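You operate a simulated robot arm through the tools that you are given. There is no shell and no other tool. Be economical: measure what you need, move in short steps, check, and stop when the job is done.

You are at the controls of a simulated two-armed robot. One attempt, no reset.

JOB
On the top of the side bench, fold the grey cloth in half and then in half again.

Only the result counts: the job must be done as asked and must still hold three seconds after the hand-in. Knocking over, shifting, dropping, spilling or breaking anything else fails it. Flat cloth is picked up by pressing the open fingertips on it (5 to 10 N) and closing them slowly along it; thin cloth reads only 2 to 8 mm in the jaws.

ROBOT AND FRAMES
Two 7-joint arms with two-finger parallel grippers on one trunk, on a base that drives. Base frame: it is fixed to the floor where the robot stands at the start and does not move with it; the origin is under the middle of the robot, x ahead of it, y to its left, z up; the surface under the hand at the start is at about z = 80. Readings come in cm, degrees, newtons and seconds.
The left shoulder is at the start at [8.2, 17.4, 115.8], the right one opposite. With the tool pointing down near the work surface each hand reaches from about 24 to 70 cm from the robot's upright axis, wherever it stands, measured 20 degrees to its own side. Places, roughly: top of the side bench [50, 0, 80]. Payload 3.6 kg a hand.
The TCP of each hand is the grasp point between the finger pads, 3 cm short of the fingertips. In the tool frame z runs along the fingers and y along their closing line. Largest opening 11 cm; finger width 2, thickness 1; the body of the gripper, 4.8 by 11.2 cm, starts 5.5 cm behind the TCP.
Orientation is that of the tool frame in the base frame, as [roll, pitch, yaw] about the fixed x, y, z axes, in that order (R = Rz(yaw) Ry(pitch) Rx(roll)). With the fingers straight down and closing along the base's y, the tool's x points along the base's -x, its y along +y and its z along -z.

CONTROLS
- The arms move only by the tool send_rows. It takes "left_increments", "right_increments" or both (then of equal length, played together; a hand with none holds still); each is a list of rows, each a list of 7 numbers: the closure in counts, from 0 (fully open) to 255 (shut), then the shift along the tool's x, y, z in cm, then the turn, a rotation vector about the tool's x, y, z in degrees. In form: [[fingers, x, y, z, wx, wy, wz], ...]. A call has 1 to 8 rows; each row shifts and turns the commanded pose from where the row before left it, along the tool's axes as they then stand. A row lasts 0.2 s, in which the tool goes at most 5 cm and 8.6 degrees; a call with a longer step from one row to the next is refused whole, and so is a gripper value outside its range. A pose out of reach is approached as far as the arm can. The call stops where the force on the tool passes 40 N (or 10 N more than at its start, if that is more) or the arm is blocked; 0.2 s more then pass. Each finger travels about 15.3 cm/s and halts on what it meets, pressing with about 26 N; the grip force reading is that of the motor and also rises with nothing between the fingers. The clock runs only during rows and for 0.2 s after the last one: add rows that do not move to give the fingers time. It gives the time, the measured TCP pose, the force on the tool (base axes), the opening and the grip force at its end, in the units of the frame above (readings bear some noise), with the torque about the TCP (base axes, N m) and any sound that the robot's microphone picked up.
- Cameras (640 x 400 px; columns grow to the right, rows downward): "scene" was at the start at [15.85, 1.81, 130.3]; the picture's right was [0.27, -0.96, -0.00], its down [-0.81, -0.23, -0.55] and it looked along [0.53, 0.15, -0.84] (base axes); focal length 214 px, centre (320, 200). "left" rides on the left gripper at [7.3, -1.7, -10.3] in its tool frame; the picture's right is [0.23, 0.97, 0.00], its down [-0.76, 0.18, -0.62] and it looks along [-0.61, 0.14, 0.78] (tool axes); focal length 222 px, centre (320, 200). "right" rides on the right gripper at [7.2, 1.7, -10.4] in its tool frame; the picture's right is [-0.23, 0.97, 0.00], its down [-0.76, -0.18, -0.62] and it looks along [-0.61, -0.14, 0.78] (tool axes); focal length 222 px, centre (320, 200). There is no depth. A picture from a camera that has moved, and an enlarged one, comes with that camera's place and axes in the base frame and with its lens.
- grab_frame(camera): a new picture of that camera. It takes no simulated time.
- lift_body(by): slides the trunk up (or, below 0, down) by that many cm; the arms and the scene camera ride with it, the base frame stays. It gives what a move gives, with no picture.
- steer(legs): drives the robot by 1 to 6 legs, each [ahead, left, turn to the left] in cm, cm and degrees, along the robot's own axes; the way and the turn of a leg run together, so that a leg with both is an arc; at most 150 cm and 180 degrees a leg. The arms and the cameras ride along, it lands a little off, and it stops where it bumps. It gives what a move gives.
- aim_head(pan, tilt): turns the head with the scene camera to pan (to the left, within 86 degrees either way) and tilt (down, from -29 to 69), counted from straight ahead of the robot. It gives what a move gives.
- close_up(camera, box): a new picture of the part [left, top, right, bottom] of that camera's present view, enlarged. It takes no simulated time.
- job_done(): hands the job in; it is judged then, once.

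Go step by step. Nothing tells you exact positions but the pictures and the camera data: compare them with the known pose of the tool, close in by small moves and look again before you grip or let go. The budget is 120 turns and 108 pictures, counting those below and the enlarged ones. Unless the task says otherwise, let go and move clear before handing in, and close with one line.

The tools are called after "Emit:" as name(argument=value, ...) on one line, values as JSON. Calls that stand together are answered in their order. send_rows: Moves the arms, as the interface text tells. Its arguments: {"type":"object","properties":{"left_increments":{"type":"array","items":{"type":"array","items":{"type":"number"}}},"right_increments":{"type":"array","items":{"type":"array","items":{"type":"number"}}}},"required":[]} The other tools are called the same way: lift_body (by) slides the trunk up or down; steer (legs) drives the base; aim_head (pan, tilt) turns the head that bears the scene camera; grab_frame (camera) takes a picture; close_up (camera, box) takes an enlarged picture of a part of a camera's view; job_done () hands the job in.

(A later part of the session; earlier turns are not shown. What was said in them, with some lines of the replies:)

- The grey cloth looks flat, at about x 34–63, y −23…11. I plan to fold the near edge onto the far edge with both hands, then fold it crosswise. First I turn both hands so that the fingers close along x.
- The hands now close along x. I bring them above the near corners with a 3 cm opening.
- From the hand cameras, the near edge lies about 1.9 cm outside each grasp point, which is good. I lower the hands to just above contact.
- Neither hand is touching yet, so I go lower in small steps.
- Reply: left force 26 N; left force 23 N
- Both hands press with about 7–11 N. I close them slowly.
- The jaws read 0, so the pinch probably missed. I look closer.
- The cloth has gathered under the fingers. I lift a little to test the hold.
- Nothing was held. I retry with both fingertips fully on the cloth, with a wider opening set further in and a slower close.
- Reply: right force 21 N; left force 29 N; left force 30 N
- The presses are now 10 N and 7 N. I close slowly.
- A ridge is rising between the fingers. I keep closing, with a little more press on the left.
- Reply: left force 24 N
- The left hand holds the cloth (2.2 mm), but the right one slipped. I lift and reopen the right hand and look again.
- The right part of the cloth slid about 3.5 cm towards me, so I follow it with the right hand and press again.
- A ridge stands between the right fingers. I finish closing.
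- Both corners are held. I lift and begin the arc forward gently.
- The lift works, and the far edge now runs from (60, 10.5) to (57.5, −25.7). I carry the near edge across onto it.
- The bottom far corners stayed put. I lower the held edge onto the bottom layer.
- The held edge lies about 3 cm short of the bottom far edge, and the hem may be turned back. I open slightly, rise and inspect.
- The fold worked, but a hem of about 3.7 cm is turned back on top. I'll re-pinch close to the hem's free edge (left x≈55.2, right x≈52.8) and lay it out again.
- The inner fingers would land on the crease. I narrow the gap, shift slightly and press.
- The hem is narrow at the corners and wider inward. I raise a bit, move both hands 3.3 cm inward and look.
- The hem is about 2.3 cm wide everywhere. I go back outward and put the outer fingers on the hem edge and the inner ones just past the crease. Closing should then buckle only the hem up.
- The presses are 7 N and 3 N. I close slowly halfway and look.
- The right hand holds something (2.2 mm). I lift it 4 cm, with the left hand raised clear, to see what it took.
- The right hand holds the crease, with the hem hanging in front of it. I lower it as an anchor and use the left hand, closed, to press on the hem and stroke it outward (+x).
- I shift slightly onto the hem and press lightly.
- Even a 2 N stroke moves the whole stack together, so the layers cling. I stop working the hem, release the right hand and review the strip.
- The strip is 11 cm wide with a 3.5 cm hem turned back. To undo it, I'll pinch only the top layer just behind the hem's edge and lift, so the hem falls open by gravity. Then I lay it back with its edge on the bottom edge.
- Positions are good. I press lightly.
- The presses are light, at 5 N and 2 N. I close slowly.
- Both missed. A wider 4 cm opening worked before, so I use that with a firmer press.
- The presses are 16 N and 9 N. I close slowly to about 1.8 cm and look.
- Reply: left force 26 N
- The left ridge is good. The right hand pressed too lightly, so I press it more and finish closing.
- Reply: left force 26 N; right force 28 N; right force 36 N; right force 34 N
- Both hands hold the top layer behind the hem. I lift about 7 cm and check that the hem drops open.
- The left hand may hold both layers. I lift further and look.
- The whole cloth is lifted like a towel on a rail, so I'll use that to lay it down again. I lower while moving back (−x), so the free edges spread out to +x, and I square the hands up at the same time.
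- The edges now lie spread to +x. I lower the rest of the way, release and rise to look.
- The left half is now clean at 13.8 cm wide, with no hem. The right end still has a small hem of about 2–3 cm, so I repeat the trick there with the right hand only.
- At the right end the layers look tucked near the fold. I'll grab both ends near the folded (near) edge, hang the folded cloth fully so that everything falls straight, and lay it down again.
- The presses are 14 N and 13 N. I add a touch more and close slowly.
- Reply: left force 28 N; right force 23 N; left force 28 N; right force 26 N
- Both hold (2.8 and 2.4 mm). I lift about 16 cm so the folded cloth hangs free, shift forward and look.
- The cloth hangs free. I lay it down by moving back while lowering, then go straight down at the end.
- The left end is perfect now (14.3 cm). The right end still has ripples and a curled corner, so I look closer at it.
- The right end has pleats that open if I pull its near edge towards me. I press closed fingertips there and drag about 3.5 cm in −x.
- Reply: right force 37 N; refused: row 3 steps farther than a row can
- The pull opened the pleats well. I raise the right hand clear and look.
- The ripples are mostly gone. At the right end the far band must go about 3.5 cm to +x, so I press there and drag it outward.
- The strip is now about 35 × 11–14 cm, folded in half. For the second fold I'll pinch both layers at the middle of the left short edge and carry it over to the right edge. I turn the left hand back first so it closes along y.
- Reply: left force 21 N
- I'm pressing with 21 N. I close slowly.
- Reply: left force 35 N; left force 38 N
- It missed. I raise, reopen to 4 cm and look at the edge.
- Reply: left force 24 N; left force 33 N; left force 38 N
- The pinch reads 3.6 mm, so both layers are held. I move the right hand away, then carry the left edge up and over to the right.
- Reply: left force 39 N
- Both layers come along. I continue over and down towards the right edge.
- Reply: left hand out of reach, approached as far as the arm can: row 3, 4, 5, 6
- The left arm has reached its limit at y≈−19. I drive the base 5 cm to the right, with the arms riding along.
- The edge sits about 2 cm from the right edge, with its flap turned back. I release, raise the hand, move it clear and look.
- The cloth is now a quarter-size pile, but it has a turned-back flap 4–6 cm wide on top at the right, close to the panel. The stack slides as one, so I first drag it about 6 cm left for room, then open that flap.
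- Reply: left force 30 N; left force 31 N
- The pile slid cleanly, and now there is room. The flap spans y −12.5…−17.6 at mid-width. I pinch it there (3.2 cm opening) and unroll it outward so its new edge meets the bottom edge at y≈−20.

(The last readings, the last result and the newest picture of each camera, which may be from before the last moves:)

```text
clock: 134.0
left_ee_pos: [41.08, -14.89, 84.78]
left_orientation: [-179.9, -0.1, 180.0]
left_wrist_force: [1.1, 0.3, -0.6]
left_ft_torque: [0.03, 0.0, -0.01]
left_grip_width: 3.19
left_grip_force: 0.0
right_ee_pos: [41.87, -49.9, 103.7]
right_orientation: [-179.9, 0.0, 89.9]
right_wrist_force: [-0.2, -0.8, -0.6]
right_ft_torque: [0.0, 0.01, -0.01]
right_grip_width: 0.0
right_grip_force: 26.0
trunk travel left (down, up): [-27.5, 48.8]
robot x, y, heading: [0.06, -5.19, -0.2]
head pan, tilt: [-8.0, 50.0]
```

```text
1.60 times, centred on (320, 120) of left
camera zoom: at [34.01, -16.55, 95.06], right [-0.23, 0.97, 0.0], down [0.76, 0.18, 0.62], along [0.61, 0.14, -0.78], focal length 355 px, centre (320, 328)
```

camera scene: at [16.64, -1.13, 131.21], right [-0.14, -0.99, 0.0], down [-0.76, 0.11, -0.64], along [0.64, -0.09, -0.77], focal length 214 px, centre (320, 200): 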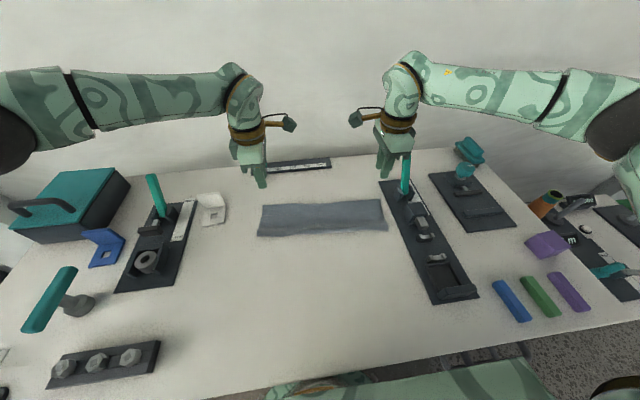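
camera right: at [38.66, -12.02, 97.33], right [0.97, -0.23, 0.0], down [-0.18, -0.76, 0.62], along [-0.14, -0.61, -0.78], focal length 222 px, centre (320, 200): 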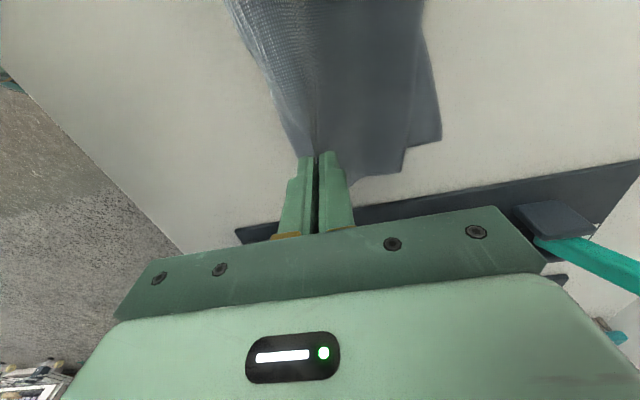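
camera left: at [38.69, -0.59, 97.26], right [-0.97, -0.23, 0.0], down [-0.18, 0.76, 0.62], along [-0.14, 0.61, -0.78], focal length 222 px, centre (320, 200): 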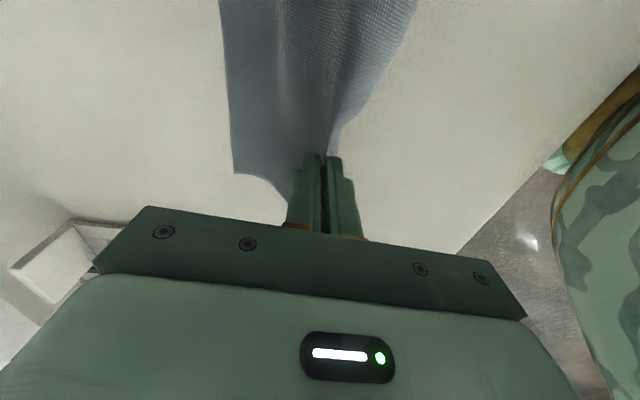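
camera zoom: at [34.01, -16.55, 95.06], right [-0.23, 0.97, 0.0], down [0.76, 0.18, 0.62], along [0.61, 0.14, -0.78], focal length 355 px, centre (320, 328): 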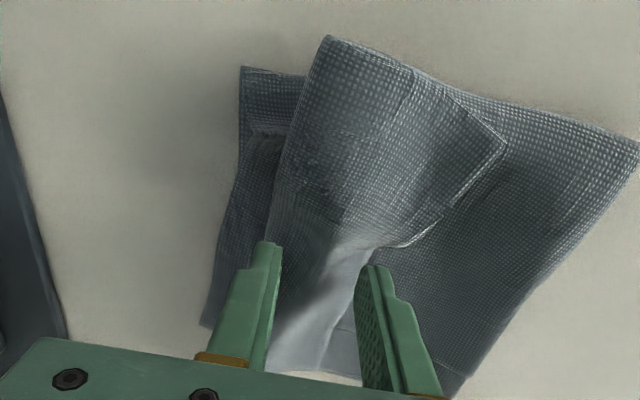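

The flap is narrow here but wide at the near part, so I move 3.5 cm nearer and press there.

Emit:
send_rows(left_increments=[[175, 1.8, 0.5, 0, 0, 0, 0], [175, 1.7, 0.5, 0, 0, 0, 0], [175, 0, 0, 0.8, 0, 0, 0], [175, 0, 0, 0.5, 0, 0, 0], [175, 0, 0, 0.25, 0, 0, 0], [175, 0, 0, 0, 0, 0, 0]])

```text
clock: 135.4
left_ee_pos: [37.73, -14.12, 83.35]
left_orientation: [-179.9, -0.1, -179.8]
left_wrist_force: [1.4, 0.3, 6.2]
left_ft_torque: [0.03, 0.0, 0.0]
left_grip_width: 3.41
left_grip_force: 0.1
right_ee_pos: [41.98, -49.82, 103.61]
right_orientation: [-180.0, 0.0, 90.0]
right_wrist_force: [-0.4, -0.5, -0.7]
right_ft_torque: [-0.01, -0.01, 0.01]
right_grip_width: 0.0
right_grip_force: 25.8
trunk travel left (down, up): [-27.5, 48.8]
robot x, y, heading: [0.12, -5.15, -0.1]
head pan, tilt: [-8.0, 50.0]
```

Emit:
send_rows(left_increments=[[178, 0, 0, 0.1, 0, 0, 0], [184, 0, 0, 0, 0, 0, 0], [190, 0, 0, 0, 0, 0, 0], [196, 0, 0, 0, 0, 0, 0], [202, 0, 0, 0, 0, 0, 0], [208, 0, 0, 0, 0, 0, 0], [214, 0, 0, 0, 0, 0, 0], [220, 0, 0, 0, 0, 0, 0]])

Emit:
send_rows(left_increments=[[226, 0, 0, 0, 0, 0, 0], [232, 0, 0, 0, 0, 0, 0], [238, 0, 0, 0, 0, 0, 0], [244, 0, 0, 0, 0, 0, 0], [255, 0, 0, 0, 0, 0, 0], [255, 0, 0, 0, 0, 0, 0]])

```text
clock: 137.2
left_ee_pos: [37.7, -14.15, 83.42]
left_orientation: [180.0, 0.1, 180.0]
left_wrist_force: [0.8, -1.9, 22.7]
left_ft_torque: [-0.01, 0.05, -0.01]
left_grip_width: 1.48
left_grip_force: 0.1
right_ee_pos: [41.81, -49.95, 103.74]
right_orientation: [179.9, 0.0, 90.1]
right_wrist_force: [-0.3, -0.6, 0.2]
right_ft_torque: [-0.01, -0.03, 0.01]
right_grip_width: 0.0
right_grip_force: 26.3
trunk travel left (down, up): [-27.5, 48.8]
robot x, y, heading: [0.29, -5.3, -0.1]
head pan, tilt: [-8.0, 50.0]
```

```text
clock: 138.6
left_ee_pos: [37.58, -14.27, 83.39]
left_orientation: [-179.9, 0.0, -180.0]
left_wrist_force: [-2.3, -2.5, 25.4]
left_ft_torque: [-0.09, 0.15, -0.02]
left_grip_width: 0.25
left_grip_force: 26.0
right_ee_pos: [41.73, -49.88, 103.78]
right_orientation: [180.0, 0.0, 90.0]
right_wrist_force: [0.0, -0.7, 0.6]
right_ft_torque: [-0.02, -0.03, -0.02]
right_grip_width: 0.0
right_grip_force: 25.9
trunk travel left (down, up): [-27.5, 48.8]
robot x, y, heading: [0.03, -5.03, -0.3]
head pan, tilt: [-8.0, 50.0]
```

The reading is 2.5 mm, so only the flap is held. I lift it and lay it over towards the right edge.

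Emit:
send_rows(left_increments=[[255, 0, 0, -1.5, 0, 0, 0], [255, 0, -0.5, -1.5, 0, 0, 0], [255, 0.2, -1.2, -1.2, 0, 0, 0], [255, 0.2, -1.5, -0.3, 0, 0, 0], [255, 0.2, -1.5, 0.5, 0, 0, 0], [255, 0, -1.2, 1.3, 0, 0, 0], [255, 0, -0.5, 1.5, 0, 0, 0], [255, 0, 0, 1.1, 0, 0, 0]])

Emit:
send_rows(left_increments=[[235, 0, 0, 0, 0, 0, 0], [215, 0, 0, 0, 0, 0, 0], [200, 0, 0, 0, 0, 0, 0], [200, 0, 0, -1.5, 0, 0, 0], [200, 0, 0, -4, 0, 0, 0], [200, 0, 4.3, -2, 0, 0, 0], [200, 0, 4.5, 0, 0, 0, 0], [200, 0, 4.5, 0, 0, 0, 0]])

Emit:
send_rows(left_increments=[[200, 0, 4.5, 0, 0, 0, 0], [200, 0, 4.5, 0, 0, 0, 0], [200, 0, 4.0, 0, 0, 0, 0], [200, 0, 0, 0, 0, 0, 0]])

Emit:
close_up(camera="scene", box=[230, 180, 390, 290])

```text
clock: 140.4
left_ee_pos: [37.16, -20.58, 83.31]
left_orientation: [-179.8, 0.0, -179.8]
left_wrist_force: [0.6, -0.2, 16.9]
left_ft_torque: [0.29, 0.05, 0.0]
left_grip_width: 0.24
left_grip_force: 26.0
right_ee_pos: [41.67, -49.77, 103.72]
right_orientation: [180.0, 0.0, 90.0]
right_wrist_force: [-0.3, -0.2, 0.6]
right_ft_torque: [0.0, 0.03, 0.04]
right_grip_width: 0.0
right_grip_force: 26.0
trunk travel left (down, up): [-27.5, 48.8]
robot x, y, heading: [-0.14, -5.26, -0.2]
head pan, tilt: [-8.0, 50.0]
```

```text
clock: 142.2
left_ee_pos: [37.07, -6.93, 90.55]
left_orientation: [-179.8, -0.1, 179.9]
left_wrist_force: [-0.5, -0.4, 0.0]
left_ft_torque: [-0.02, -0.01, -0.01]
left_grip_width: 2.34
left_grip_force: 0.1
right_ee_pos: [41.96, -49.7, 103.6]
right_orientation: [180.0, 0.1, 90.1]
right_wrist_force: [-0.6, -0.2, 0.7]
right_ft_torque: [-0.03, 0.0, 0.03]
right_grip_width: 0.0
right_grip_force: 26.0
trunk travel left (down, up): [-27.5, 48.8]
robot x, y, heading: [0.28, -5.24, 0.2]
head pan, tilt: [-8.0, 50.0]
```

```text
clock: 143.2
left_ee_pos: [37.31, 6.06, 90.63]
left_orientation: [-180.0, -0.1, 180.0]
left_wrist_force: [-0.1, -0.8, 0.5]
left_ft_torque: [0.01, -0.02, 0.06]
left_grip_width: 2.37
left_grip_force: 0.1
right_ee_pos: [41.83, -50.01, 103.5]
right_orientation: [-180.0, 0.0, 90.0]
right_wrist_force: [0.3, 0.1, -0.1]
right_ft_torque: [-0.05, 0.01, 0.01]
right_grip_width: 0.0
right_grip_force: 26.2
trunk travel left (down, up): [-27.5, 48.8]
robot x, y, heading: [0.58, -4.79, -0.3]
head pan, tilt: [-8.0, 50.0]
```

```text
3.64 times, centred on (310, 235) of scene
camera zoom: at [16.74, -6.4, 131.18], right [-0.14, -0.99, 0.0], down [-0.76, 0.11, -0.64], along [0.64, -0.09, -0.77], focal length 780 px, centre (356, 73)
```

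zoom: 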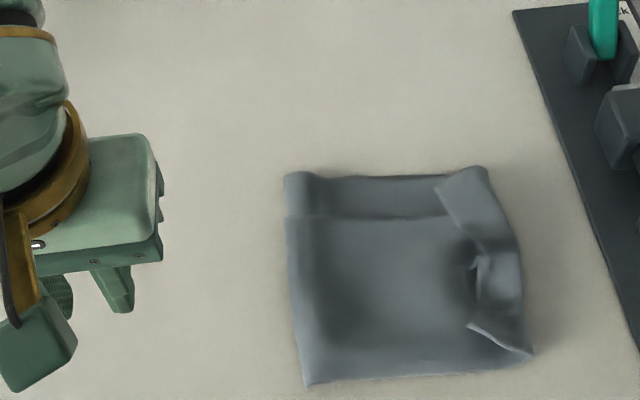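

The cloth is now a neat square of about 15 × 16 cm with only a small hem. Both hands are empty and clear of it, and nothing else was moved, so I hand in.

Emit:
job_done()

```text
The job is handed in.
```

I folded the grey cloth in half and then in half again on the side bench and handed it in. It is now roughly a quarter of its size, with a small turned-back hem on the right edge, and both hands are clear of it.
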